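You operate a simulated robot arm through the tools that you are given. There is no shell and no other tool. Be economical: measure what you need, move in short steps, check, and stop when the job is done.

Carry out the task below with a simulated robot arm. There is one attempt and no reset: what you move stays moved.

Task
Read how damp the blue-banded block is and set it drying on the warm plate.
Fine: brush it first, brush back; meter on the block, then on the white square; up to 15 % low, up to 25 % mid, more high; the plate stays on.

The check looks at the end state, three seconds after you hand in, the way a careful person would. Anything else that was tipped, shoved, dropped, spilled or broken makes it a failure.

Robot
A 7-joint arm with a two-finger parallel gripper, fixed in place. Base frame: the origin is at the foot of the arm, x ahead of it, y to its left, z up; the work surface is at about z = 0. Units: m, rad, N and s.
With the tool pointing down near the work surface it reaches from about 0.22 to 0.58 m from the base axis. Its first joint turns from -1.152 to 1.152 rad. Payload 2.5 kg.
The TCP is the grasp point between the finger pads, 0.023 m short of the fingertips. In the tool frame z runs along the fingers and y along their closing line. Largest opening 0.094 m; finger width 0.038, thickness 0.01; the body of the gripper, 0.054 by 0.096 m, starts 0.039 m behind the TCP.
Orientation is that of the tool frame in the base frame, as a unit quaternion [x, y, z, w]. With the fingers straight down and closing along the base's y, the tool's x points along the base's -x, its y along +y and its z along -z.

Tools
- The arm moves only by the tool apply_moves. Its argument "plan" is a list of rows, each a list of 7 numbers: the turn, a rotation vector about the tool's x, y, z in rad, then the shift along the tool's x, y, z in m, then the closure, from 0 (fully open) to 1 (shut). In form: [[wx, wy, wz, x, y, z, jaw], ...]. A call has 1 to 10 rows; each row is the pose to reach, as a shift and turn from the pose commanded when the call began, along the tool's axes at that moment. Each row takes 0.2 s and may step no farther than 0.05 m and 0.15 rad from the row before; otherwise, or with a gripper value out of range, the whole call is refused. Where a pose cannot be reached the arm comes as near as it can. A force on the tool above 40 N (or 10 N above the force at the start of the call, whichever is more), or a blocked arm, ends the call early, and 0.2 s more pass. The fingers move at their own pace (about 0.108 m/s each) and stop on an object; they squeeze with about 42 N. The grip force told is the motor's: it shows also when the fingers shut on nothing. Time passes only in rows, and 0.2 s behind the last, so rows that repeat a pose let the fingers close. The reply holds the time, the measured pose of the TCP, the force on the tool along the base axes, the opening and the grip force, in the units named above and with some noise.
- Cameras (640 x 400 px; columns grow to the right, rows downward): "scene" is fixed at [0.1099, -0.3988, 0.5475]; the picture's right is [0.89, -0.45, 0.00], its down [-0.25, -0.49, -0.84] and it looks along [0.38, 0.75, -0.55] (base axes); focal length 289 px, centre (320, 200). "wrist" rides on the gripper at [-0.039, 0, -0.044] in the tool frame; the picture's right is [0.00, -1.00, 0.00], its down [0.97, 0.00, -0.24] and it looks along [0.24, 0.00, 0.97] (tool axes); focal length 218 px, centre (320, 200). There is no depth. A picture from a camera that has moved, and an enlarged one, comes with that camera's place and axes in the base frame and with its lens.
- snapshot(camera): a new picture of that camera. It takes no simulated time.
- enlarge(camera, box): a new picture of the part [left, top, right, bottom] of that camera's present view, enlarged. It takes no simulated time.
- sign_off(): hands the job in; it is judged then, once.

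Go step by step. Nothing tells you positions but the pictures and the camera data: compare them with the known pose of the tool, close in by small moves and look again before you grip or let go. The budget is 120 turns and 84 pictures, counting those below and the enlarged ones. Unless the task says otherwise, let go and move clear before handing in, and close with one line.

The tools are called after "Call:" by a JSON object that holds its "op" and its "data". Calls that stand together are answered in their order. apply_moves: Moves the arm, as the interface text tells. Its arguments: {"type":"object","properties":{"plan":{"type":"array","items":{"type":"array","items":{"type":"number"}}}},"required":["plan"]} The other tools are called the same way: snapshot (camera) takes a picture; enlarge (camera, box) takes an enlarged picture of a part of a camera's view; sign_off () hands the job in.

At the start:

```text
clock: 0.0
eef_pos: [0.3348, 0.2038, 0.3424]
orientation: [0.0, 1.0, 0.0, 0.0]
force: [-0.6, -1.4, -0.2]
opening: 0.094
grip_force: 0.1
```

scene: 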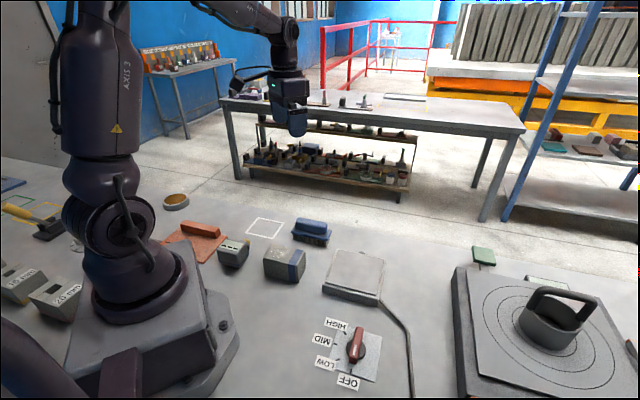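
wrist: 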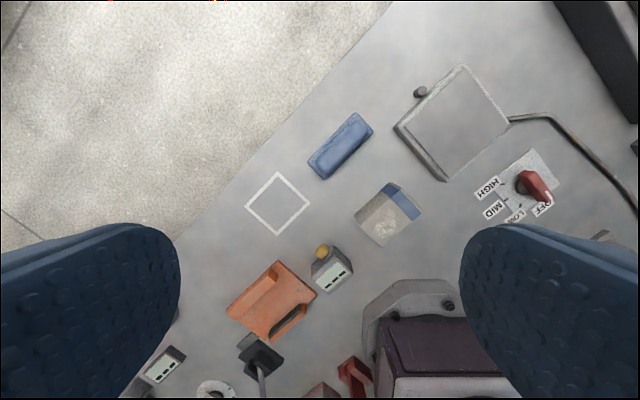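

I see a blue brush, a blue-banded block, a small meter near the base, a white square and a warm plate with a dial. I'll look closer at each before moving.

Call:
{"op": "enlarge", "data": {"camera": "scene", "box": [150, 180, 340, 299]}}

Call:
{"op": "enlarge", "data": {"camera": "scene", "box": [260, 230, 450, 399]}}

Call:
{"op": "enlarge", "data": {"camera": "wrist", "box": [120, 220, 400, 400]}}

Call:
{"op": "enlarge", "data": {"camera": "scene", "box": [0, 170, 120, 330]}}

```text
3.36 times, centred on (245, 240) of scene
camera zoom: at [0.1099, -0.3988, 0.5475], right [0.89, -0.45, 0.0], down [-0.25, -0.49, -0.84], along [0.38, 0.75, -0.55], focal length 972 px, centre (572, 67)
```

zoom: 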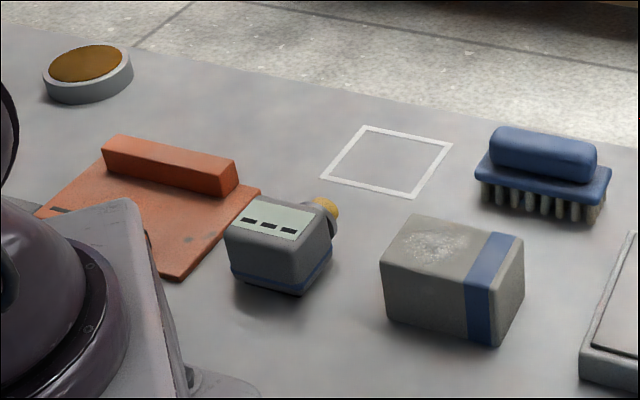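

```text
2.37 times, centred on (355, 314) of scene
camera zoom: at [0.1099, -0.3988, 0.5475], right [0.89, -0.45, 0.0], down [-0.25, -0.49, -0.84], along [0.38, 0.75, -0.55], focal length 685 px, centre (237, -71)
```

zoom: 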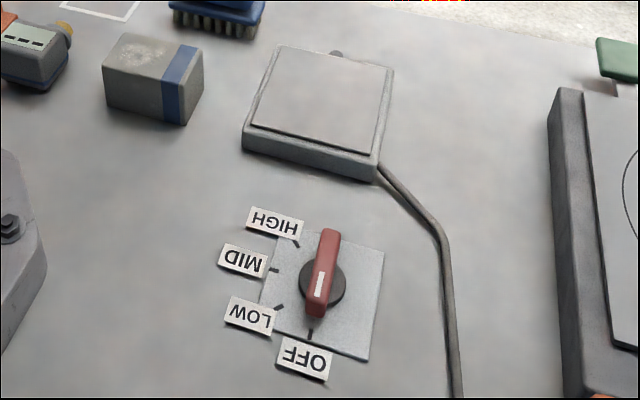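

```text
2.22 times, centred on (260, 310) of wrist
camera zoom: at [0.374, 0.2046, 0.3853], right [0.0, -1.0, 0.0], down [-0.97, 0.0, 0.24], along [-0.24, 0.0, -0.97], focal length 485 px, centre (453, -44)
```

zoom: 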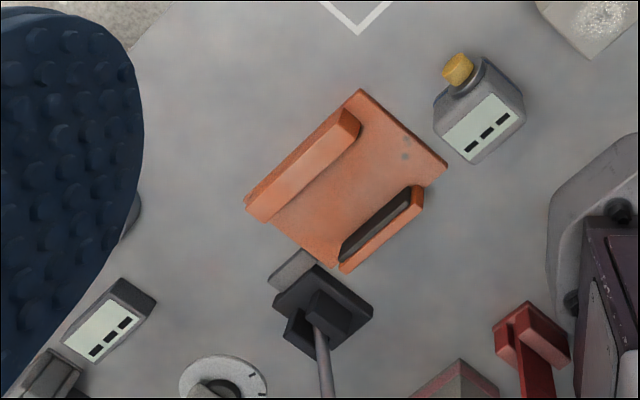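

```text
2.50 times, centred on (60, 250) of scene
camera zoom: at [0.1099, -0.3988, 0.5475], right [0.89, -0.45, 0.0], down [-0.25, -0.49, -0.84], along [0.38, 0.75, -0.55], focal length 723 px, centre (970, 75)
```

zoom: 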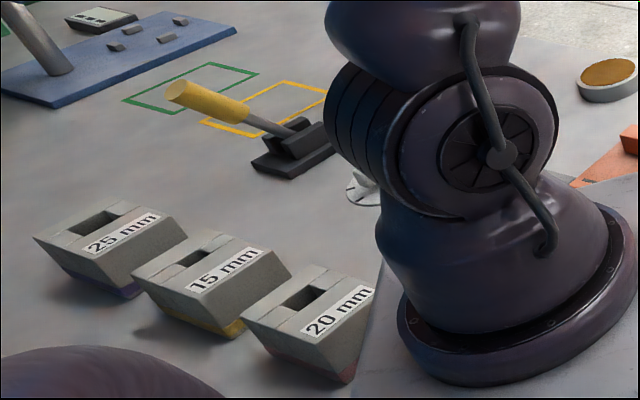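

I'll look enlarged from the wrist at the block, brush and meter to get their corners.

Call:
{"op": "enlarge", "data": {"camera": "wrist", "box": [230, 100, 440, 300]}}

Call:
{"op": "enlarge", "data": {"camera": "wrist", "box": [380, 50, 600, 230]}}

```text
2.00 times, centred on (335, 200) of wrist
camera zoom: at [0.374, 0.2046, 0.3853], right [0.0, -1.0, 0.0], down [-0.97, 0.0, 0.24], along [-0.24, 0.0, -0.97], focal length 436 px, centre (290, 200)
```

zoom: 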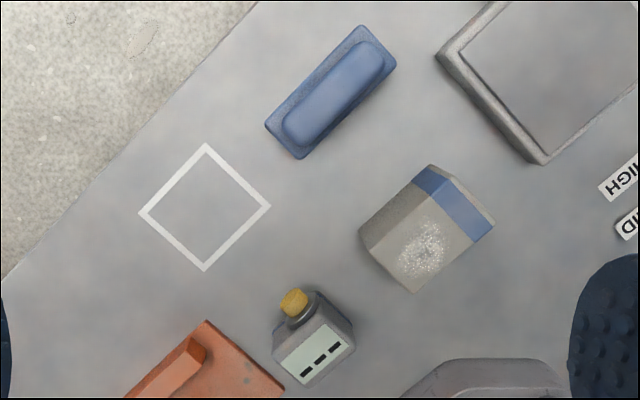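

```text
2.22 times, centred on (490, 140) of wrist
camera zoom: at [0.374, 0.2046, 0.3853], right [0.0, -1.0, 0.0], down [-0.97, 0.0, 0.24], along [-0.24, 0.0, -0.97], focal length 485 px, centre (-58, 333)
```

zoom: 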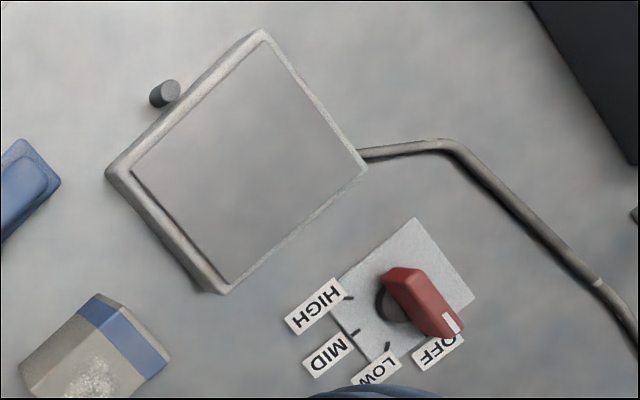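

The bench items are turned about 45°. I'll move over the brush at (0.373, 0.173), turn the gripper 45° so it closes across the brush, and look again.

Call:
{"op": "apply_moves", "data": {"plan": [[0, 0, 0.13, -0.006, -0.005, 0.015, 0], [0, 0, 0.26, -0.012, -0.01, 0.03, 0], [0, 0, 0.39, -0.019, -0.015, 0.045, 0], [0, 0, 0.52, -0.025, -0.02, 0.06, 0], [0, 0, 0.65, -0.032, -0.025, 0.075, 0], [0, 0, 0.785, -0.038, -0.031, 0.09, 0], [0, 0, 0.785, -0.038, -0.031, 0.09, 0]]}}

Call:
{"op": "snapshot", "data": {"camera": "wrist"}}

```text
clock: 1.6
eef_pos: [0.3735, 0.1732, 0.2544]
orientation: [0.384, 0.923, 0.001, 0.0]
force: [1.4, 0.2, 0.8]
opening: 0.0942
grip_force: 0.1
```

```text
75 pictures are left
camera wrist: at [0.4024, 0.1455, 0.2965], right [-0.71, -0.71, 0.0], down [-0.69, 0.69, 0.24], along [-0.17, 0.17, -0.97], focal length 218 px, centre (320, 200)
```

wrist: 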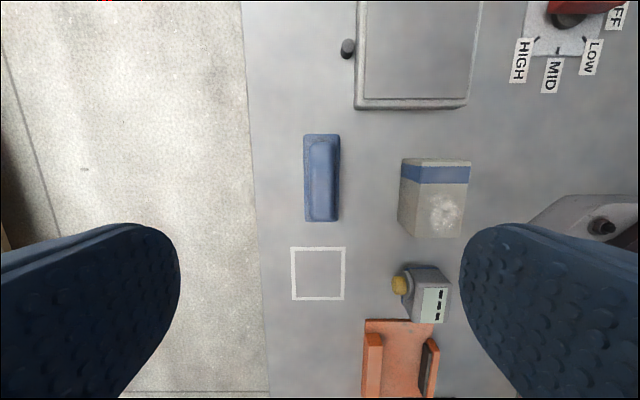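

The brush lies squarely below the TCP, with its handle about 0.03–0.055 high. I'll go down around the handle with the fingers open and check.

Call:
{"op": "apply_moves", "data": {"plan": [[0, 0, 0, 0, 0, 0.045, 0], [0, 0, 0, 0, 0, 0.09, 0], [0, 0, 0, 0, 0, 0.135, 0], [0, 0, 0, 0, 0, 0.17, 0], [0, 0, 0, 0, 0, 0.196, 0], [0, 0, 0, 0, 0, 0.196, 0]]}}

Call:
{"op": "enlarge", "data": {"camera": "scene", "box": [240, 170, 400, 270]}}

Call:
{"op": "snapshot", "data": {"camera": "wrist"}}

```text
clock: 3.0
eef_pos: [0.373, 0.1728, 0.0576]
orientation: [0.382, 0.924, -0.001, 0.0]
force: [-0.9, 0.0, 0.6]
opening: 0.094
grip_force: 0.0
```

```text
4.00 times, centred on (320, 220) of scene
camera zoom: at [0.1099, -0.3988, 0.5475], right [0.89, -0.45, 0.0], down [-0.25, -0.49, -0.84], along [0.38, 0.75, -0.55], focal length 1157 px, centre (320, 120)
```

zoom: 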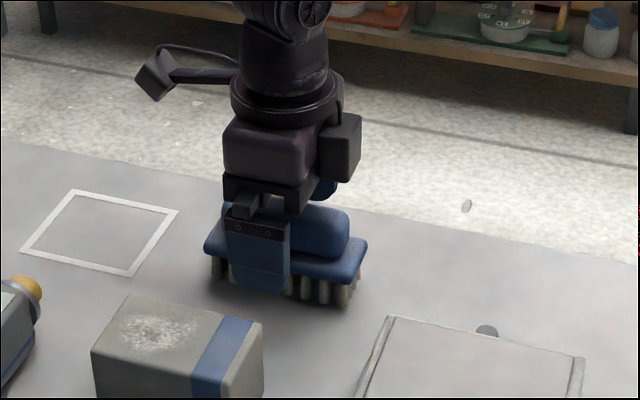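

```text
73 pictures are left
camera wrist: at [0.4005, 0.1437, 0.101], right [-0.71, -0.71, 0.0], down [-0.69, 0.69, 0.24], along [-0.17, 0.17, -0.97], focal length 218 px, centre (320, 200)
```

wrist: 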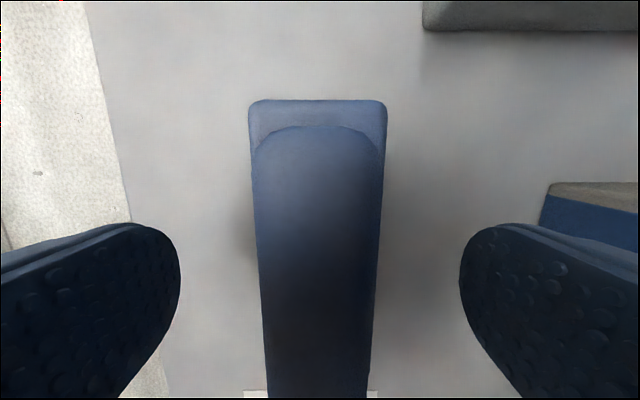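

The handle is centred between the fingers with clear space around. I'll close on it and lift.

Call:
{"op": "apply_moves", "data": {"plan": [[0, 0, 0, 0, 0, 0, 1], [0, 0, 0, 0, 0, 0, 1], [0, 0, 0, 0, 0, 0, 1], [0, 0, 0, 0, 0, -0.03, 1], [0, 0, 0, 0, 0, -0.07, 1], [0, 0, 0, 0, 0, -0.11, 1], [0, 0, 0, 0, 0, -0.11, 1]]}}

Call:
{"op": "snapshot", "data": {"camera": "wrist"}}

Call:
{"op": "snapshot", "data": {"camera": "scene"}}

```text
clock: 4.6
eef_pos: [0.3702, 0.174, 0.1664]
orientation: [0.382, 0.924, 0.0, 0.0]
force: [-0.2, 0.2, -1.3]
opening: 0.0275
grip_force: 42.3
```

```text
72 pictures are left
camera wrist: at [0.3983, 0.147, 0.2093], right [-0.71, -0.71, 0.0], down [-0.69, 0.69, 0.24], along [-0.17, 0.17, -0.97], focal length 218 px, centre (320, 200)
```

wrist: 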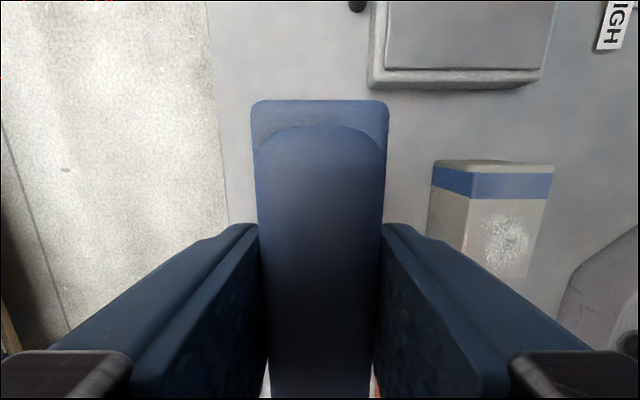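

```text
71 pictures are left
```

scene: 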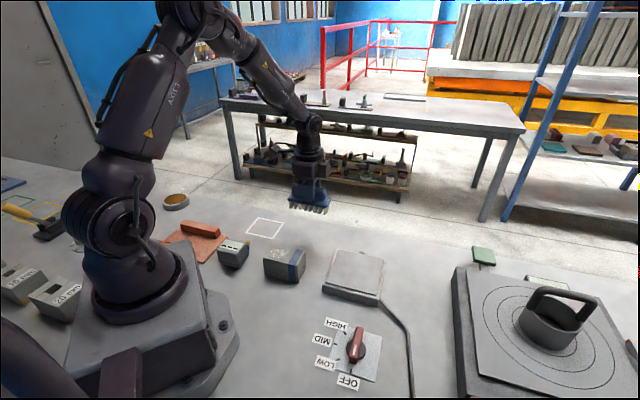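

The brush is held. I'll enlarge the block to fix its top face before brushing.

Call:
{"op": "enlarge", "data": {"camera": "wrist", "box": [400, 130, 600, 310]}}

Call:
{"op": "enlarge", "data": {"camera": "scene", "box": [210, 210, 330, 300]}}

```text
2.22 times, centred on (500, 220) of wrist
camera zoom: at [0.3983, 0.147, 0.2093], right [-0.71, -0.71, 0.0], down [-0.69, 0.69, 0.24], along [-0.17, 0.17, -0.97], focal length 485 px, centre (-80, 156)
```

zoom: 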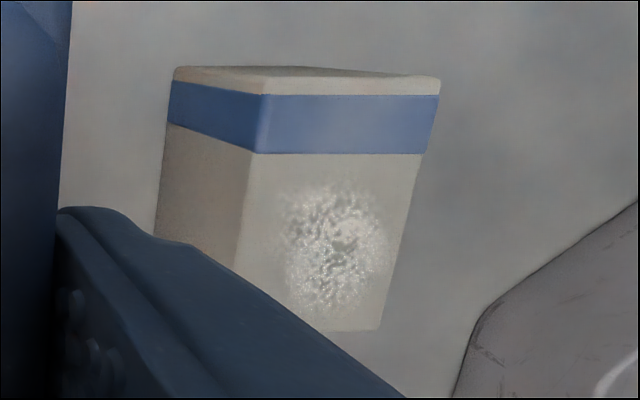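

```text
4.44 times, centred on (270, 255) of scene
camera zoom: at [0.1099, -0.3988, 0.5475], right [0.89, -0.45, 0.0], down [-0.25, -0.49, -0.84], along [0.38, 0.75, -0.55], focal length 1286 px, centre (542, -44)
```

zoom: 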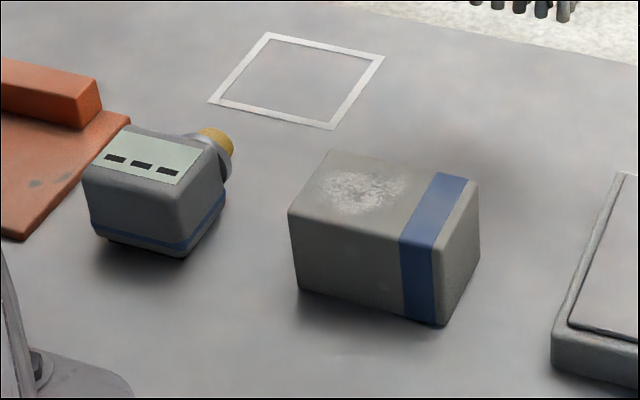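

The block is aligned with the tool: centre about (0.262, 0.094), 0.054 × 0.085 m and roughly 0.056 high, with dust toward its far end. I'll carry the brush over it and come down to just above its top.

Call:
{"op": "apply_moves", "data": {"plan": [[0, 0, 0, 0.008, -0.034, 0, 1], [0, 0, 0, 0.016, -0.067, 0, 1], [0, 0, 0, 0.024, -0.1, 0, 1], [0, 0, 0, 0.03, -0.134, 0, 1], [0, 0, 0, 0.03, -0.134, 0.025, 1], [0, 0, 0, 0.03, -0.134, 0.045, 1], [0, 0, 0, 0.03, -0.134, 0.045, 1]]}}

Call:
{"op": "enlarge", "data": {"camera": "scene", "box": [200, 170, 360, 300]}}

```text
clock: 6.2
eef_pos: [0.2551, 0.0994, 0.1217]
orientation: [0.381, 0.924, 0.001, 0.0]
force: [-0.1, 0.0, -0.6]
opening: 0.0273
grip_force: 41.5
```

```text
3.08 times, centred on (280, 235) of scene
camera zoom: at [0.1099, -0.3988, 0.5475], right [0.89, -0.45, 0.0], down [-0.25, -0.49, -0.84], along [0.38, 0.75, -0.55], focal length 890 px, centre (443, 92)
```

zoom: 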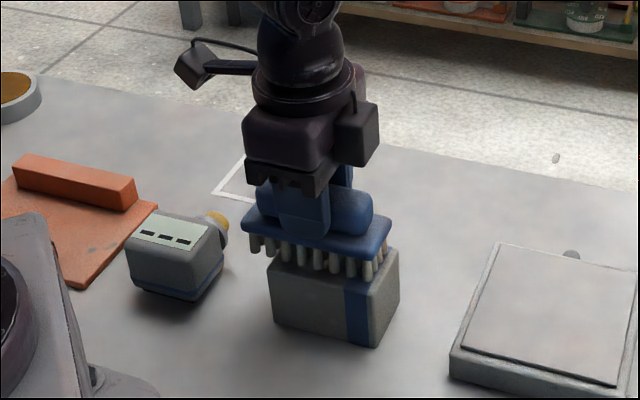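

The bristles hang just above the block. I'll go down a few millimetres and watch the force.

Call:
{"op": "apply_moves", "data": {"plan": [[0, 0, 0, 0, 0, 0.003, 1], [0, 0, 0, 0, 0, 0.006, 1], [0, 0, 0, 0, 0, 0.006, 1]]}}

Call:
{"op": "enlarge", "data": {"camera": "scene", "box": [240, 220, 310, 300]}}

```text
clock: 6.9
eef_pos: [0.2561, 0.0992, 0.1167]
orientation: [0.381, 0.925, 0.0, 0.0]
force: [-1.7, -1.2, 7.5]
opening: 0.0275
grip_force: 42.8
stopped in row 3: the force on the tool passed its limit (the readings are from after the stop); the commanded pose is now the measured one
```

```text
5.00 times, centred on (275, 260) of scene
camera zoom: at [0.1099, -0.3988, 0.5475], right [0.89, -0.45, 0.0], down [-0.25, -0.49, -0.84], along [0.38, 0.75, -0.55], focal length 1446 px, centre (545, -100)
```

zoom: 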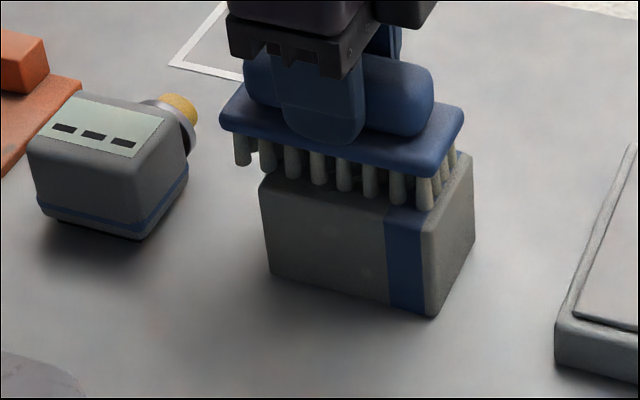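

Contact made at about 0.117. I'll stroke lightly back and forth across the top, easing off slightly.

Call:
{"op": "apply_moves", "data": {"plan": [[0, 0, 0, 0, 0.008, -0.0003, 1], [0, 0, 0, 0, 0.016, -0.0003, 1], [0, 0, 0, 0, 0.006, -0.0003, 1], [0, 0, 0, 0, -0.006, -0.0003, 1], [0, 0, 0, 0, -0.016, -0.0003, 1], [0, 0, 0, 0, -0.006, -0.0003, 1], [0, 0, 0, 0, 0.006, -0.0003, 1], [0, 0, 0, 0, 0.016, -0.0003, 1], [0, 0, 0, 0, 0.0, -0.0003, 1]]}}

Call:
{"op": "enlarge", "data": {"camera": "scene", "box": [240, 220, 310, 300]}}

```text
clock: 8.9
eef_pos: [0.2573, 0.0978, 0.1164]
orientation: [0.382, 0.924, 0.002, 0.001]
force: [3.6, 2.6, 7.6]
opening: 0.0273
grip_force: 42.3
```

```text
5.00 times, centred on (275, 260) of scene
camera zoom: at [0.1099, -0.3988, 0.5475], right [0.89, -0.45, 0.0], down [-0.25, -0.49, -0.84], along [0.38, 0.75, -0.55], focal length 1446 px, centre (545, -100)
```

zoom: 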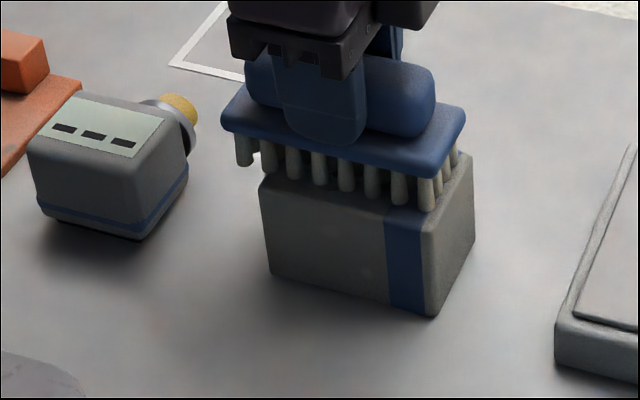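

Block has stayed put. I'll lift off and look whether the dust is gone.

Call:
{"op": "apply_moves", "data": {"plan": [[0, 0, 0, 0, 0, -0.02, 1], [0, 0, 0, 0, 0, -0.05, 1], [0, 0, 0, 0, 0.04, -0.05, 1], [0, 0, 0, 0, 0.08, -0.05, 1], [0, 0, 0, 0, 0.08, -0.05, 1]]}}

Call:
{"op": "enlarge", "data": {"camera": "scene", "box": [220, 210, 320, 300]}}

```text
clock: 10.1
eef_pos: [0.3139, 0.1578, 0.1671]
orientation: [0.382, 0.924, 0.001, 0.0]
force: [0.0, 0.1, 0.2]
opening: 0.0275
grip_force: 42.4
```

```text
4.44 times, centred on (270, 255) of scene
camera zoom: at [0.1099, -0.3988, 0.5475], right [0.89, -0.45, 0.0], down [-0.25, -0.49, -0.84], along [0.38, 0.75, -0.55], focal length 1286 px, centre (542, -44)
```

zoom: 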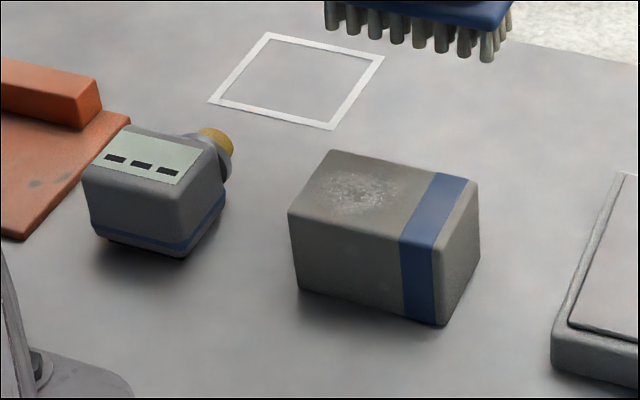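

The dust is fainter but not gone. I'll go back for more strokes.

Call:
{"op": "apply_moves", "data": {"plan": [[0, 0, 0, 0, -0.04, 0, 1], [0, 0, 0, 0, -0.08, 0, 1], [0, 0, 0, 0, -0.08, 0.03, 1], [0, 0, 0, 0, -0.08, 0.046, 1], [0, 0, 0, 0, -0.08, 0.0497, 1], [0, 0, 0, 0, -0.065, 0.0497, 1], [0, 0, 0, 0, -0.08, 0.0497, 1], [0, 0, 0, 0, -0.095, 0.0497, 1], [0, 0, 0, 0, -0.08, 0.0497, 1], [0, 0, 0, 0, -0.065, 0.0497, 1]]}}

Call:
{"op": "apply_moves", "data": {"plan": [[0, 0, 0, 0, -0.015, 0, 1], [0, 0, 0, 0, -0.03, 0, 1], [0, 0, 0, 0, -0.015, 0, 1], [0, 0, 0, 0, -0.0, 0, 1], [0, 0, 0, 0, -0.015, 0, 1], [0, 0, 0, 0, -0.03, 0, 1], [0, 0, 0, 0, -0.015, 0, 1], [0, 0, 0, 0, 0, 0, 1], [0, 0, 0, 0, -0.015, 0, 1]]}}

Call:
{"op": "apply_moves", "data": {"plan": [[0, 0, 0, 0, 0, -0.02, 1], [0, 0, 0, 0, 0, -0.05, 1], [0, 0, 0, 0, 0.04, -0.05, 1], [0, 0, 0, 0, 0.08, -0.05, 1], [0, 0, 0, 0, 0.08, -0.05, 1]]}}

Call:
{"op": "enlarge", "data": {"camera": "scene", "box": [220, 210, 320, 300]}}

```text
clock: 12.3
eef_pos: [0.2672, 0.1083, 0.1175]
orientation: [0.382, 0.924, 0.001, 0.0]
force: [0.5, -0.6, -1.7]
opening: 0.0275
grip_force: 42.1
```

```text
clock: 14.3
eef_pos: [0.256, 0.0995, 0.1173]
orientation: [0.382, 0.924, 0.001, -0.001]
force: [0.1, -0.4, -1.1]
opening: 0.0274
grip_force: 41.6
```

```text
clock: 15.5
eef_pos: [0.3108, 0.161, 0.1686]
orientation: [0.382, 0.924, 0.0, 0.001]
force: [0.4, -0.6, -1.1]
opening: 0.0271
grip_force: 42.3
```

```text
4.44 times, centred on (270, 255) of scene
camera zoom: at [0.1099, -0.3988, 0.5475], right [0.89, -0.45, 0.0], down [-0.25, -0.49, -0.84], along [0.38, 0.75, -0.55], focal length 1286 px, centre (542, -44)
```

zoom: 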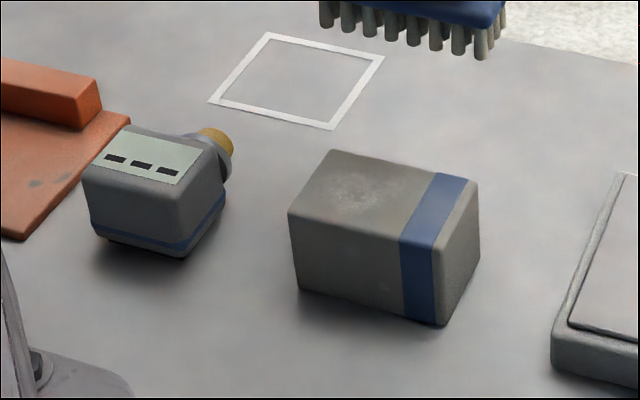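

Nearly clean; a few more strokes with slightly firmer contact.

Call:
{"op": "apply_moves", "data": {"plan": [[0, 0, 0, 0, -0.04, 0, 1], [0, 0, 0, 0, -0.08, 0, 1], [0, 0, 0, 0, -0.08, 0.03, 1], [0, 0, 0, 0, -0.08, 0.046, 1], [0, 0, 0, 0, -0.08, 0.0506, 1], [0, 0, 0, 0, -0.065, 0.0506, 1], [0, 0, 0, 0, -0.085, 0.0506, 1], [0, 0, 0, 0, -0.105, 0.0506, 1], [0, 0, 0, 0, -0.085, 0.0506, 1], [0, 0, 0, 0, -0.065, 0.0506, 1]]}}

Call:
{"op": "apply_moves", "data": {"plan": [[0, 0, 0, 0, -0.02, 0, 1], [0, 0, 0, 0, -0.04, 0, 1], [0, 0, 0, 0, -0.02, 0, 1], [0, 0, 0, 0, -0.0, 0, 1], [0, 0, 0, 0, -0.02, 0, 1], [0, 0, 0, 0, -0.04, 0, 1], [0, 0, 0, 0, -0.02, 0, 1], [0, 0, 0, 0, 0, 0, 1], [0, 0, 0, 0, -0.015, 0, 1]]}}

Call:
{"op": "apply_moves", "data": {"plan": [[0, 0, 0, 0, 0, -0.02, 1], [0, 0, 0, 0, 0, -0.05, 1], [0, 0, 0, 0, 0.04, -0.05, 1], [0, 0, 0, 0, 0.08, -0.05, 1], [0, 0, 0, 0, 0.08, -0.05, 1]]}}

Call:
{"op": "enlarge", "data": {"camera": "scene", "box": [220, 210, 320, 300]}}

```text
clock: 17.7
eef_pos: [0.2652, 0.1083, 0.1163]
orientation: [0.382, 0.924, -0.001, -0.001]
force: [-6.7, -8.4, 30.8]
opening: 0.0276
grip_force: 42.0
```

```text
clock: 18.5
eef_pos: [0.2422, 0.0841, 0.1165]
orientation: [0.385, 0.923, -0.002, -0.001]
force: [0.2, 0.1, 8.4]
opening: 0.0275
grip_force: 42.4
stopped in row 3: the force on the tool passed its limit (the readings are from after the stop); the commanded pose is now the measured one
```

```text
clock: 19.7
eef_pos: [0.2972, 0.1385, 0.1691]
orientation: [0.385, 0.923, -0.002, -0.003]
force: [0.7, -0.5, -0.5]
opening: 0.0274
grip_force: 41.5
```

```text
4.44 times, centred on (270, 255) of scene
camera zoom: at [0.1099, -0.3988, 0.5475], right [0.89, -0.45, 0.0], down [-0.25, -0.49, -0.84], along [0.38, 0.75, -0.55], focal length 1286 px, centre (542, -44)
```

zoom: 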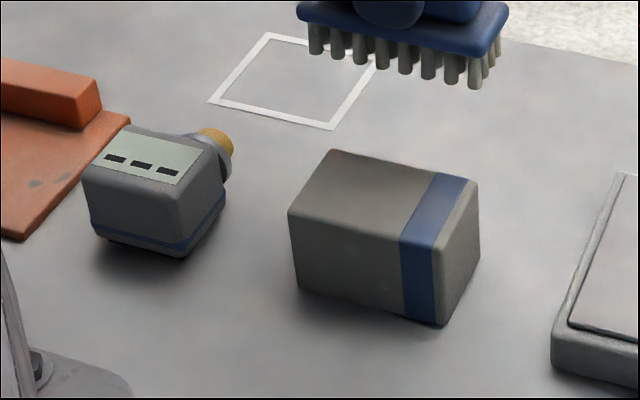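

The top is clean and the block has not moved. Now the brush goes back: first over its original spot.

Call:
{"op": "apply_moves", "data": {"plan": [[0, 0, -0.006, -0.015, 0.037, 0, 1], [0, 0, -0.006, -0.0296, 0.075, 0, 1], [0, 0, -0.006, -0.0296, 0.075, 0.04, 1], [0, 0, -0.006, -0.0296, 0.075, 0.07, 1], [0, 0, -0.006, -0.0296, 0.075, 0.07, 1]]}}

```text
clock: 20.9
eef_pos: [0.3721, 0.1718, 0.096]
orientation: [0.383, 0.924, -0.002, -0.003]
force: [-0.1, 0.4, -1.4]
opening: 0.0272
grip_force: 41.5
```

Over the spot. Lowering gently to touch.

Call:
{"op": "apply_moves", "data": {"plan": [[0, 0, 0, 0, 0, 0.02, 1], [0, 0, 0, 0, 0, 0.034, 1], [0, 0, 0, 0, 0, 0.037, 1], [0, 0, 0, 0, 0, 0.038, 1], [0, 0, 0, 0, 0, 0.0385, 1]]}}

Call:
{"op": "enlarge", "data": {"camera": "scene", "box": [260, 190, 360, 260]}}

```text
clock: 22.1
eef_pos: [0.3729, 0.1718, 0.0585]
orientation: [0.382, 0.924, -0.003, -0.001]
force: [-0.1, -0.6, -1.0]
opening: 0.0274
grip_force: 42.3
```

```text
5.71 times, centred on (310, 225) of scene
camera zoom: at [0.1099, -0.3988, 0.5475], right [0.89, -0.45, 0.0], down [-0.25, -0.49, -0.84], along [0.38, 0.75, -0.55], focal length 1653 px, centre (377, 57)
```

zoom: 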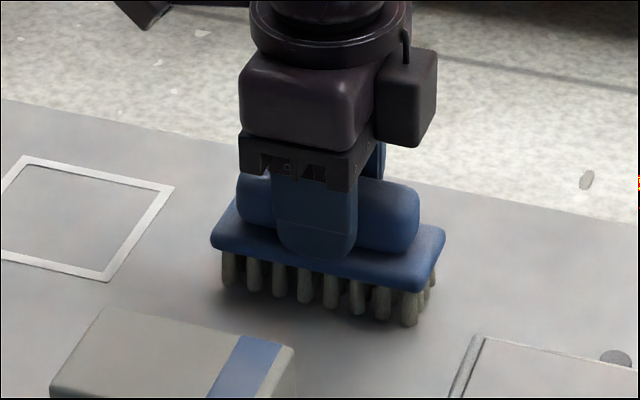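

Call:
{"op": "apply_moves", "data": {"plan": [[0, 0, 0, 0, 0, 0.0007, 1], [0, 0, 0, 0, 0, 0.0014, 1], [0, 0, 0, 0, 0, 0.0014, 1]]}}

```text
clock: 22.9
eef_pos: [0.3734, 0.1722, 0.0563]
orientation: [0.384, 0.923, -0.001, -0.001]
force: [-6.9, -3.6, 26.3]
opening: 0.0275
grip_force: 42.1
```

It touches the bench. I'll ease off slightly, open, and rise.

Call:
{"op": "apply_moves", "data": {"plan": [[0, 0, 0, 0, 0, -0.0008, 1], [0, 0, 0, 0, 0, -0.0008, 0], [0, 0, 0, 0, 0, -0.0008, 0], [0, 0, 0, 0, 0, -0.0008, 0], [0, 0, 0, 0, 0, -0.04, 0], [0, 0, 0, 0, 0, -0.085, 0], [0, 0, 0, 0, 0, -0.13, 0], [0, 0, 0, 0, 0, -0.17, 0], [0, 0, 0, 0, 0, -0.17, 0]]}}

Call:
{"op": "snapshot", "data": {"camera": "wrist"}}

Call:
{"op": "snapshot", "data": {"camera": "scene"}}

```text
clock: 24.9
eef_pos: [0.3745, 0.172, 0.2263]
orientation: [0.383, 0.924, -0.003, -0.003]
force: [-0.2, 0.3, -0.2]
opening: 0.094
grip_force: 0.0
```

```text
61 pictures are left
camera wrist: at [0.4033, 0.1441, 0.2692], right [-0.71, -0.71, 0.01], down [-0.69, 0.69, 0.24], along [-0.18, 0.17, -0.97], focal length 218 px, centre (320, 200)
```

wrist: 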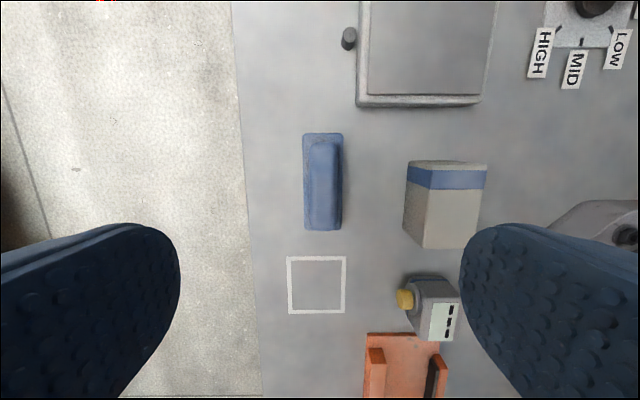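

```text
60 pictures are left
```

scene: 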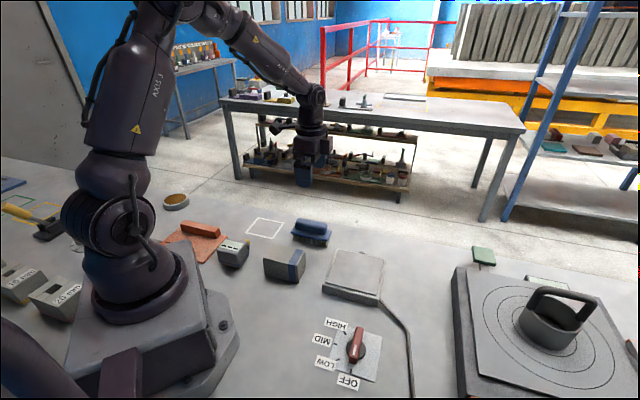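

The brush is back where it was. Next the meter: I'll turn the gripper so it closes across the flat sides (away from the yellow knob), move over it and look.

Call:
{"op": "apply_moves", "data": {"plan": [[0, 0, -0.145, 0.0148, -0.0141, 0, 0], [0, 0, -0.29, 0.0296, -0.0282, 0, 0], [0, 0, -0.435, 0.0444, -0.0423, 0, 0], [0, 0, -0.58, 0.0592, -0.0564, 0, 0], [0, 0, -0.725, 0.074, -0.0705, 0, 0], [0, 0, -0.87, 0.0888, -0.0846, 0, 0], [0, 0, -1.015, 0.1036, -0.0987, 0, 0], [0, 0, -1.16, 0.1184, -0.1128, 0, 0], [0, 0, -1.305, 0.1332, -0.1269, 0, 0], [0, 0, -1.45, 0.148, -0.141, 0, 0]]}}

Call:
{"op": "apply_moves", "data": {"plan": [[0, 0, -0.12, 0, 0, 0.02, 0], [0, 0, -0.12, 0, 0, 0.02, 0]]}}

Call:
{"op": "snapshot", "data": {"camera": "wrist"}}

```text
clock: 27.1
eef_pos: [0.1681, 0.1753, 0.227]
orientation: [-0.328, 0.945, 0.0, -0.003]
force: [0.7, -0.4, -0.1]
opening: 0.0941
grip_force: 0.0
```

```text
clock: 27.7
eef_pos: [0.1671, 0.1772, 0.2054]
orientation: [-0.384, 0.923, 0.0, -0.003]
force: [0.6, 0.2, -0.7]
opening: 0.0938
grip_force: 0.1
```

```text
59 pictures are left
camera wrist: at [0.1961, 0.2037, 0.248], right [0.71, -0.71, 0.0], down [-0.68, -0.69, 0.25], along [-0.18, -0.17, -0.97], focal length 218 px, centre (320, 200)
```

wrist: 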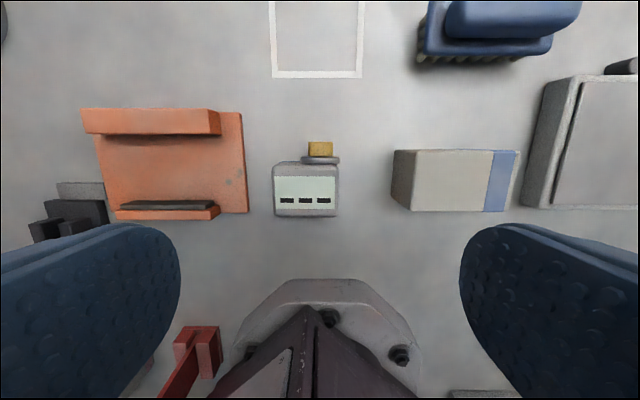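

Call:
{"op": "enlarge", "data": {"camera": "wrist", "box": [230, 120, 380, 240]}}

Call:
{"op": "enlarge", "data": {"camera": "scene", "box": [195, 220, 275, 280]}}

```text
3.33 times, centred on (305, 180) of wrist
camera zoom: at [0.1961, 0.2037, 0.248], right [0.71, -0.71, 0.0], down [-0.68, -0.69, 0.25], along [-0.18, -0.17, -0.97], focal length 728 px, centre (370, 267)
```

zoom: 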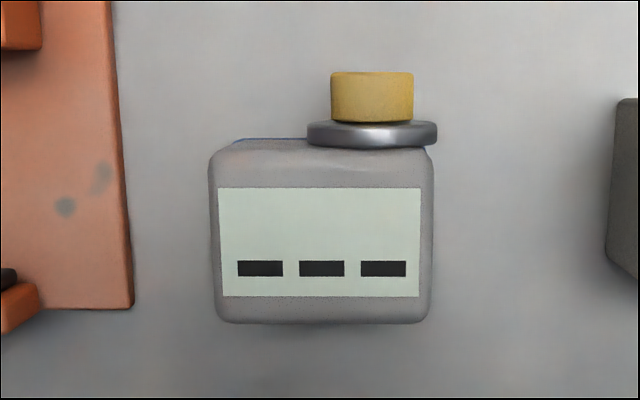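

```text
6.67 times, centred on (235, 250) of scene
camera zoom: at [0.1099, -0.3988, 0.5475], right [0.89, -0.45, 0.0], down [-0.25, -0.49, -0.84], along [0.38, 0.75, -0.55], focal length 1928 px, centre (887, -133)
```

zoom: 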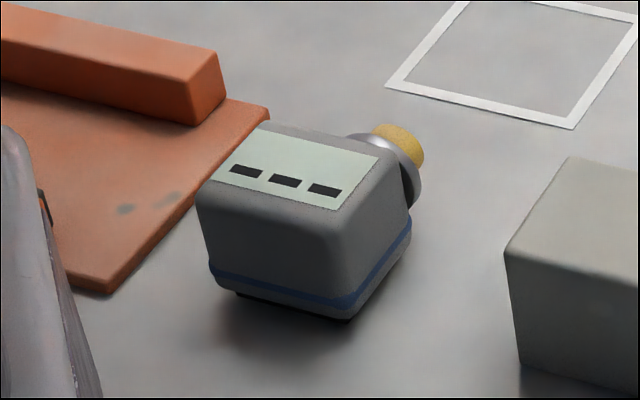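

The meter is about 0.064 × 0.049 m and 0.05 high, offset about 14 mm along the closing line from the TCP. I'll centre on it and go down with the fingers open.

Call:
{"op": "apply_moves", "data": {"plan": [[0, 0, 0, 0, 0.0136, 0.02, 0], [0, 0, 0, 0, 0.0136, 0.06, 0], [0, 0, 0, 0, 0.0136, 0.1, 0], [0, 0, 0, 0, 0.0136, 0.12, 0], [0, 0, 0, 0, 0.0136, 0.12, 0]]}}

Call:
{"op": "snapshot", "data": {"camera": "wrist"}}

Call:
{"op": "enlarge", "data": {"camera": "scene", "box": [175, 180, 295, 280]}}

```text
clock: 28.9
eef_pos: [0.1602, 0.1834, 0.0875]
orientation: [-0.383, 0.924, 0.0, -0.003]
force: [0.5, -1.3, 0.0]
opening: 0.0941
grip_force: 0.0
```

```text
56 pictures are left
camera wrist: at [0.189, 0.2117, 0.1286], right [0.71, -0.71, 0.0], down [-0.69, -0.69, 0.24], along [-0.17, -0.17, -0.97], focal length 218 px, centre (320, 200)
```

wrist: 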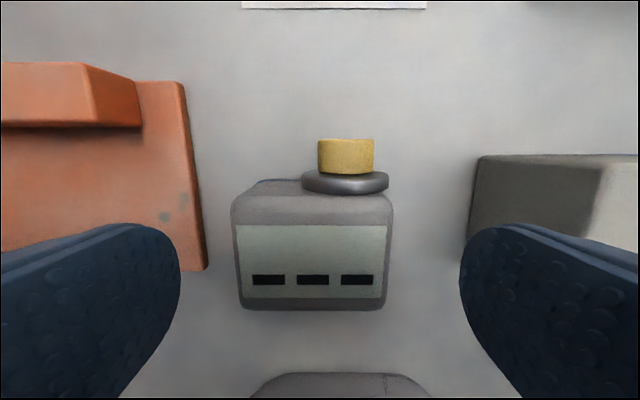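

```text
4.00 times, centred on (235, 230) of scene
camera zoom: at [0.1099, -0.3988, 0.5475], right [0.89, -0.45, 0.0], down [-0.25, -0.49, -0.84], along [0.38, 0.75, -0.55], focal length 1157 px, centre (660, 80)
```

zoom: 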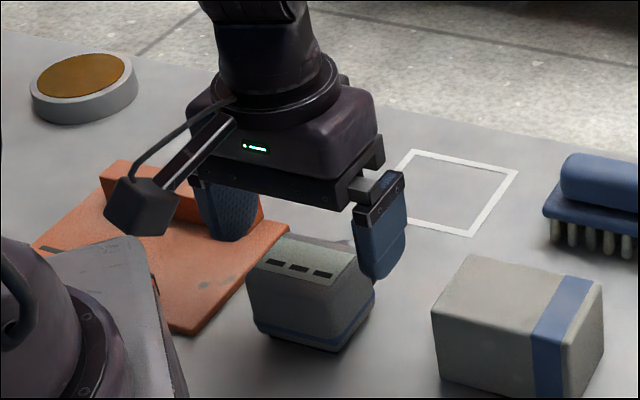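

Centred within 2 mm. Going down and closing.

Call:
{"op": "apply_moves", "data": {"plan": [[0, 0, 0, 0, 0.002, 0.025, 0], [0, 0, 0, 0, 0.002, 0.049, 0], [0, 0, 0, 0, 0.002, 0.049, 0], [0, 0, 0, 0, 0.002, 0.049, 0.6], [0, 0, 0, 0, 0.002, 0.049, 1], [0, 0, 0, 0, 0.002, 0.049, 1], [0, 0, 0, 0, 0.002, 0.049, 1]]}}

Call:
{"op": "snapshot", "data": {"camera": "wrist"}}

```text
clock: 30.5
eef_pos: [0.159, 0.1881, 0.0393]
orientation: [-0.383, 0.924, 0.0, -0.003]
force: [0.7, 0.4, -0.1]
opening: 0.0619
grip_force: 41.8
```

```text
54 pictures are left
camera wrist: at [0.187, 0.2159, 0.0808], right [0.71, -0.71, 0.0], down [-0.68, -0.69, 0.25], along [-0.18, -0.17, -0.97], focal length 218 px, centre (320, 200)
```

wrist: 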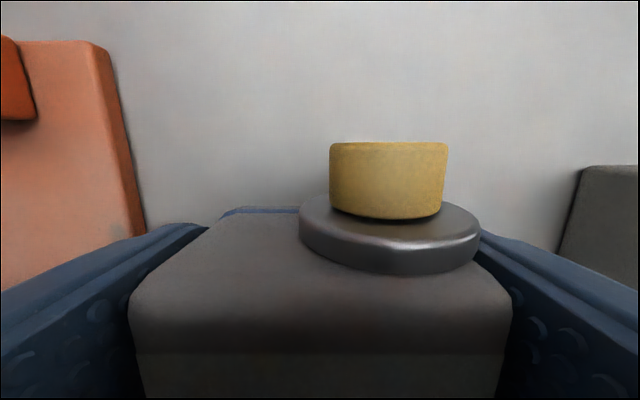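

Gripped at 0.062. I'll lift it and carry it over the block.

Call:
{"op": "apply_moves", "data": {"plan": [[0, 0, 0, 0, 0, -0.03, 1], [0, 0, 0, 0, 0, -0.07, 1], [0, 0, 0, 0, 0, -0.1, 1], [0, 0, 0, -0.002, -0.045, -0.1, 1], [0, 0, 0, -0.004, -0.09, -0.1, 1], [0, 0, 0, -0.006, -0.139, -0.1, 1], [0, 0, 0, -0.006, -0.139, -0.1, 1]]}}

Call:
{"op": "snapshot", "data": {"camera": "wrist"}}

Call:
{"op": "enlarge", "data": {"camera": "scene", "box": [210, 170, 330, 290]}}

```text
clock: 32.1
eef_pos: [0.2644, 0.0967, 0.1382]
orientation: [-0.384, 0.923, 0.0, -0.004]
force: [-0.8, -0.4, -3.1]
opening: 0.062
grip_force: 41.7
```

```text
53 pictures are left
camera wrist: at [0.2932, 0.1243, 0.1805], right [0.71, -0.71, 0.0], down [-0.68, -0.69, 0.25], along [-0.18, -0.17, -0.97], focal length 218 px, centre (320, 200)
```

wrist: 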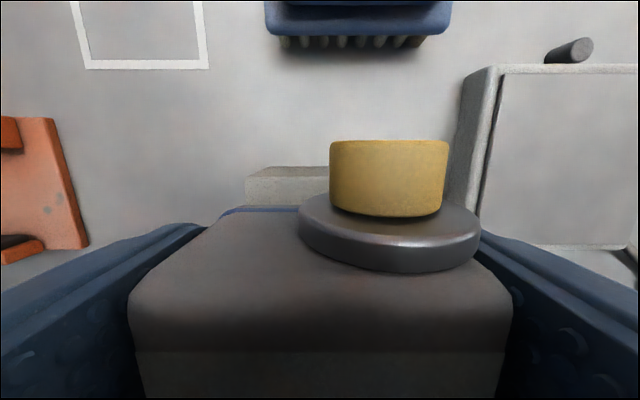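

```text
3.33 times, centred on (270, 230) of scene
camera zoom: at [0.1099, -0.3989, 0.5475], right [0.89, -0.45, 0.0], down [-0.25, -0.49, -0.84], along [0.38, 0.75, -0.55], focal length 964 px, centre (487, 100)
```

zoom: 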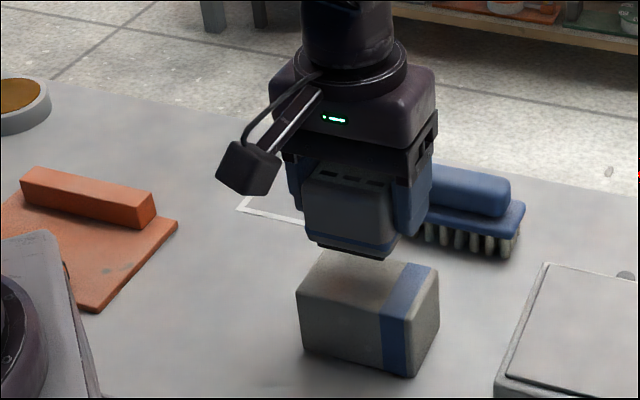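

Alignment with the block is good (shift 3 mm toward the base). Lowering to just above the top, then to touch.

Call:
{"op": "apply_moves", "data": {"plan": [[0, 0, 0, 0.003, 0, 0.02, 1], [0, 0, 0, 0.003, 0, 0.034, 1], [0, 0, 0, 0.003, 0, 0.037, 1], [0, 0, 0, 0.003, 0, 0.038, 1]]}}

Call:
{"op": "enlarge", "data": {"camera": "scene", "box": [230, 190, 320, 290]}}

```text
clock: 33.1
eef_pos: [0.2576, 0.093, 0.0988]
orientation: [-0.382, 0.924, 0.0, -0.003]
force: [0.3, -0.2, -3.9]
opening: 0.0616
grip_force: 41.5
```

```text
4.00 times, centred on (275, 240) of scene
camera zoom: at [0.1099, -0.3988, 0.5475], right [0.89, -0.45, 0.0], down [-0.25, -0.49, -0.84], along [0.38, 0.75, -0.55], focal length 1157 px, centre (500, 40)
```

zoom: 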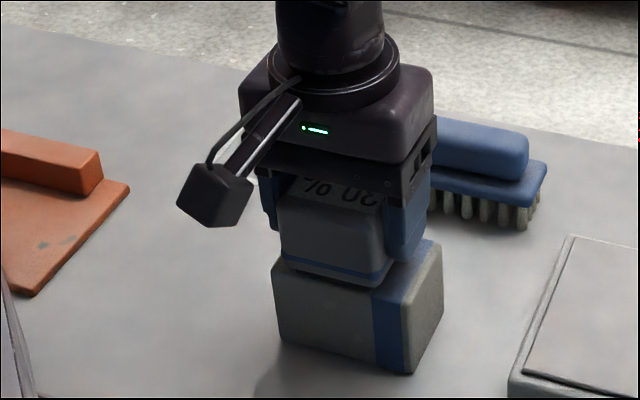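

The display already shows a value. I'll settle the meter on the block, release, and read it from above.

Call:
{"op": "apply_moves", "data": {"plan": [[0, 0, 0, 0, 0, 0.0007, 1], [0, 0, 0, 0, 0, 0.0012, 1], [0, 0, 0, 0, 0, 0.0012, 1]]}}

```text
clock: 33.9
eef_pos: [0.2571, 0.0925, 0.0984]
orientation: [-0.382, 0.924, 0.001, -0.003]
force: [0.2, -0.3, -3.5]
opening: 0.062
grip_force: 42.6
```

Call:
{"op": "apply_moves", "data": {"plan": [[0, 0, 0, 0, 0, 0.0008, 1], [0, 0, 0, 0, 0, 0.0014, 1], [0, 0, 0, 0, 0, 0.0014, 1]]}}

Call:
{"op": "enlarge", "data": {"camera": "scene", "box": [250, 210, 320, 290]}}

```text
clock: 34.7
eef_pos: [0.2586, 0.0929, 0.0979]
orientation: [-0.382, 0.924, 0.0, -0.002]
force: [-5.3, 0.6, 32.9]
opening: 0.0618
grip_force: 41.8
```

```text
5.00 times, centred on (285, 250) of scene
camera zoom: at [0.1098, -0.3989, 0.5475], right [0.89, -0.45, 0.0], down [-0.25, -0.49, -0.84], along [0.38, 0.75, -0.55], focal length 1446 px, centre (495, -50)
```

zoom: 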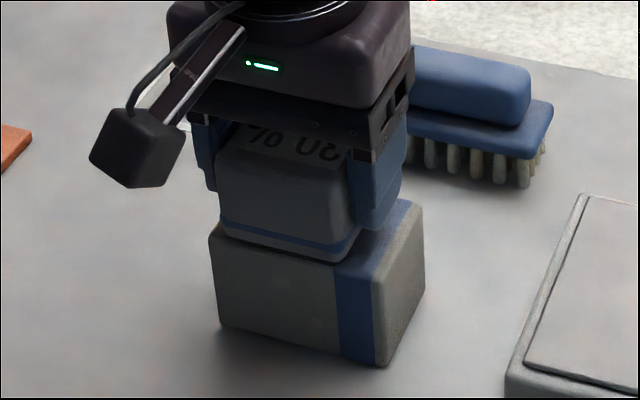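

Contact is firm. I'll ease off, open and rise to read the display.

Call:
{"op": "apply_moves", "data": {"plan": [[0, 0, 0, 0, 0, -0.0008, 1], [0, 0, 0, 0, 0, -0.0008, 0.3], [0, 0, 0, 0, 0, -0.0008, 0], [0, 0, 0, 0, 0, -0.0008, 0], [0, 0, 0, 0, 0, -0.03, 0], [0, 0, 0, 0, 0, -0.07, 0], [0, 0, 0, 0, 0, -0.1, 0], [0, 0, 0, 0, 0, -0.1, 0]]}}

Call:
{"op": "snapshot", "data": {"camera": "wrist"}}

Call:
{"op": "enlarge", "data": {"camera": "scene", "box": [250, 210, 320, 290]}}

```text
clock: 36.5
eef_pos: [0.259, 0.092, 0.1988]
orientation: [-0.383, 0.924, 0.0, -0.003]
force: [0.0, 1.0, -0.4]
opening: 0.094
grip_force: 0.1
```

```text
49 pictures are left
camera wrist: at [0.2874, 0.1198, 0.2407], right [0.71, -0.71, 0.0], down [-0.68, -0.69, 0.25], along [-0.18, -0.17, -0.97], focal length 218 px, centre (320, 200)
```

wrist: 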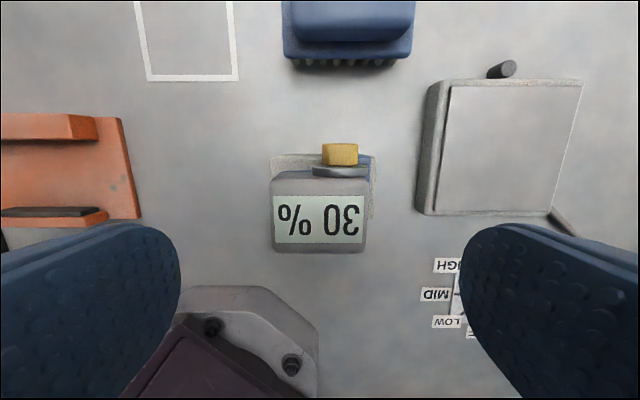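

```text
5.00 times, centred on (285, 250) of scene
camera zoom: at [0.1099, -0.3988, 0.5475], right [0.89, -0.45, 0.0], down [-0.25, -0.49, -0.84], along [0.38, 0.75, -0.55], focal length 1446 px, centre (495, -50)
```

zoom: 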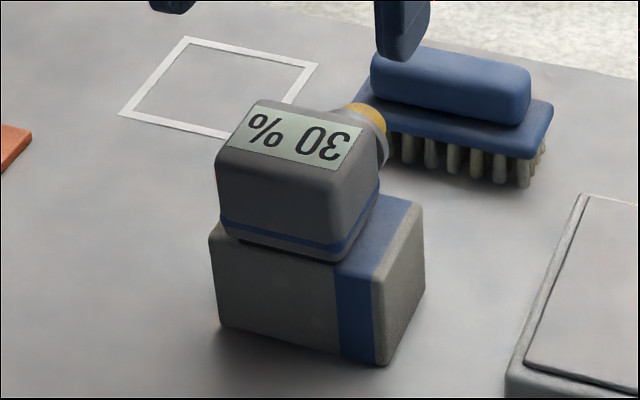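

Call:
{"op": "enlarge", "data": {"camera": "wrist", "box": [240, 130, 400, 270]}}

Call:
{"op": "apply_moves", "data": {"plan": [[0, 0, 0, 0, 0, 0, 0], [0, 0, 0, 0, 0, 0, 0], [0, 0, 0, 0, 0, 0, 0], [0, 0, 0, 0, 0, 0, 0], [0, 0, 0, 0, 0, 0, 0]]}}

Call:
{"op": "enlarge", "data": {"camera": "wrist", "box": [240, 130, 400, 270]}}

```text
2.86 times, centred on (320, 200) of wrist
camera zoom: at [0.2874, 0.1198, 0.2407], right [0.71, -0.71, 0.0], down [-0.68, -0.69, 0.25], along [-0.18, -0.17, -0.97], focal length 624 px, centre (320, 200)
```

zoom: 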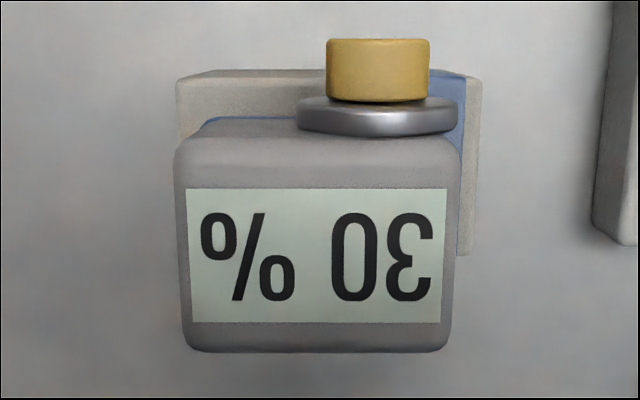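

```text
clock: 37.7
eef_pos: [0.258, 0.0926, 0.1983]
orientation: [-0.383, 0.924, 0.001, -0.003]
force: [0.8, 0.0, -0.1]
opening: 0.0941
grip_force: 0.0
```

```text
2.86 times, centred on (320, 200) of wrist
camera zoom: at [0.2875, 0.1198, 0.2403], right [0.71, -0.71, 0.0], down [-0.68, -0.69, 0.25], along [-0.18, -0.17, -0.97], focal length 624 px, centre (320, 200)
```

zoom: 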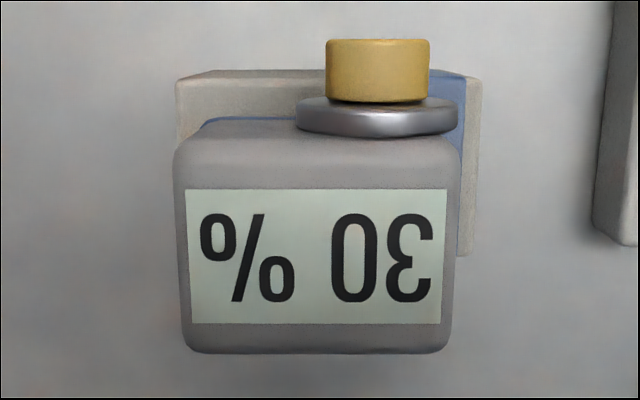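

It reads a steady 30 %, so the setting is HIGH. Now I'll pick the meter up again and carry it over the white square, centred about (0.271, 0.282).

Call:
{"op": "apply_moves", "data": {"plan": [[0, 0, 0, 0, 0, 0.04, 0], [0, 0, 0, 0, 0, 0.08, 0], [0, 0, 0, 0, 0, 0.098, 0], [0, 0, 0, 0, 0, 0.098, 0.6], [0, 0, 0, 0, 0, 0.098, 1], [0, 0, 0, 0, 0, 0.098, 1], [0, 0, 0, 0, 0, 0.098, 1], [0, 0, 0, 0, 0, 0.06, 1], [0, 0, 0, 0, 0, 0.03, 1], [0, 0, 0, 0, 0, 0.03, 1]]}}

Call:
{"op": "apply_moves", "data": {"plan": [[0, 0, 0, -0.036, 0.031, 0, 1], [0, 0, 0, -0.072, 0.062, 0, 1], [0, 0, 0, -0.107, 0.093, 0, 1], [0, 0, 0, -0.143, 0.125, 0, 1], [0, 0, 0, -0.143, 0.125, 0.04, 1], [0, 0, 0, -0.143, 0.125, 0.07, 1], [0, 0, 0, -0.143, 0.125, 0.07, 1]]}}

Call:
{"op": "snapshot", "data": {"camera": "wrist"}}

Call:
{"op": "enlarge", "data": {"camera": "scene", "box": [200, 160, 340, 290]}}

```text
clock: 39.9
eef_pos: [0.261, 0.0945, 0.1699]
orientation: [-0.382, 0.924, 0.002, -0.003]
force: [0.2, -0.6, -4.1]
opening: 0.0618
grip_force: 42.2
```

```text
clock: 41.5
eef_pos: [0.269, 0.2823, 0.0975]
orientation: [-0.384, 0.924, -0.001, -0.002]
force: [-0.1, -0.5, -3.7]
opening: 0.0619
grip_force: 42.1
```

```text
45 pictures are left
camera wrist: at [0.2983, 0.3086, 0.1396], right [0.71, -0.71, 0.0], down [-0.69, -0.69, 0.25], along [-0.18, -0.17, -0.97], focal length 218 px, centre (320, 200)
```

wrist: 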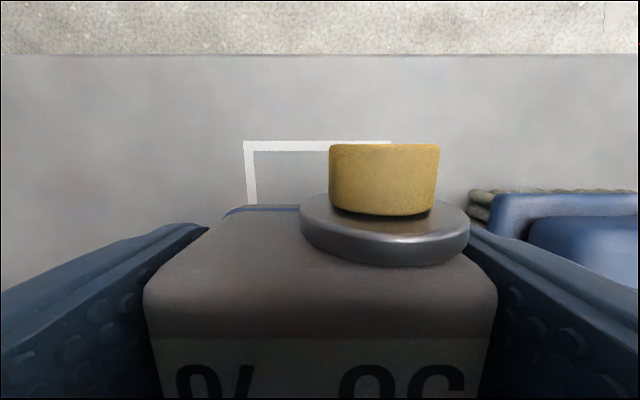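

```text
3.08 times, centred on (270, 225) of scene
camera zoom: at [0.1099, -0.3988, 0.5475], right [0.89, -0.45, 0.0], down [-0.25, -0.49, -0.84], along [0.38, 0.75, -0.55], focal length 890 px, centre (474, 123)
```

zoom: 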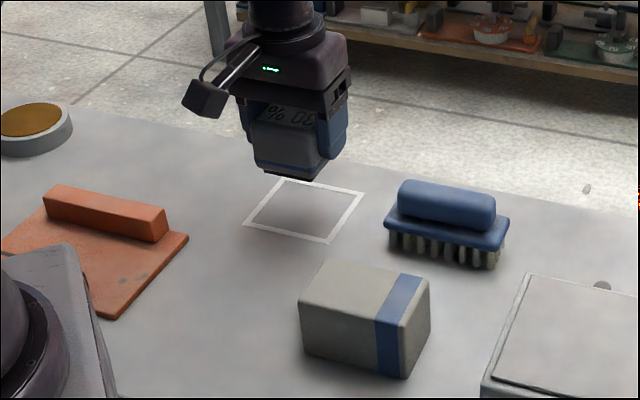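

Well placed over the square. Lowering to the bench.

Call:
{"op": "apply_moves", "data": {"plan": [[0, 0, 0, 0.003, 0, 0.03, 1], [0, 0, 0, 0.003, 0, 0.052, 1], [0, 0, 0, 0.003, 0, 0.056, 1], [0, 0, 0, 0.003, 0, 0.0575, 1], [0, 0, 0, 0.003, 0, 0.0575, 1]]}}

```text
clock: 42.7
eef_pos: [0.2691, 0.2777, 0.0385]
orientation: [-0.383, 0.924, -0.001, -0.002]
force: [-3.2, -10.5, 33.0]
opening: 0.0618
grip_force: 41.8
```

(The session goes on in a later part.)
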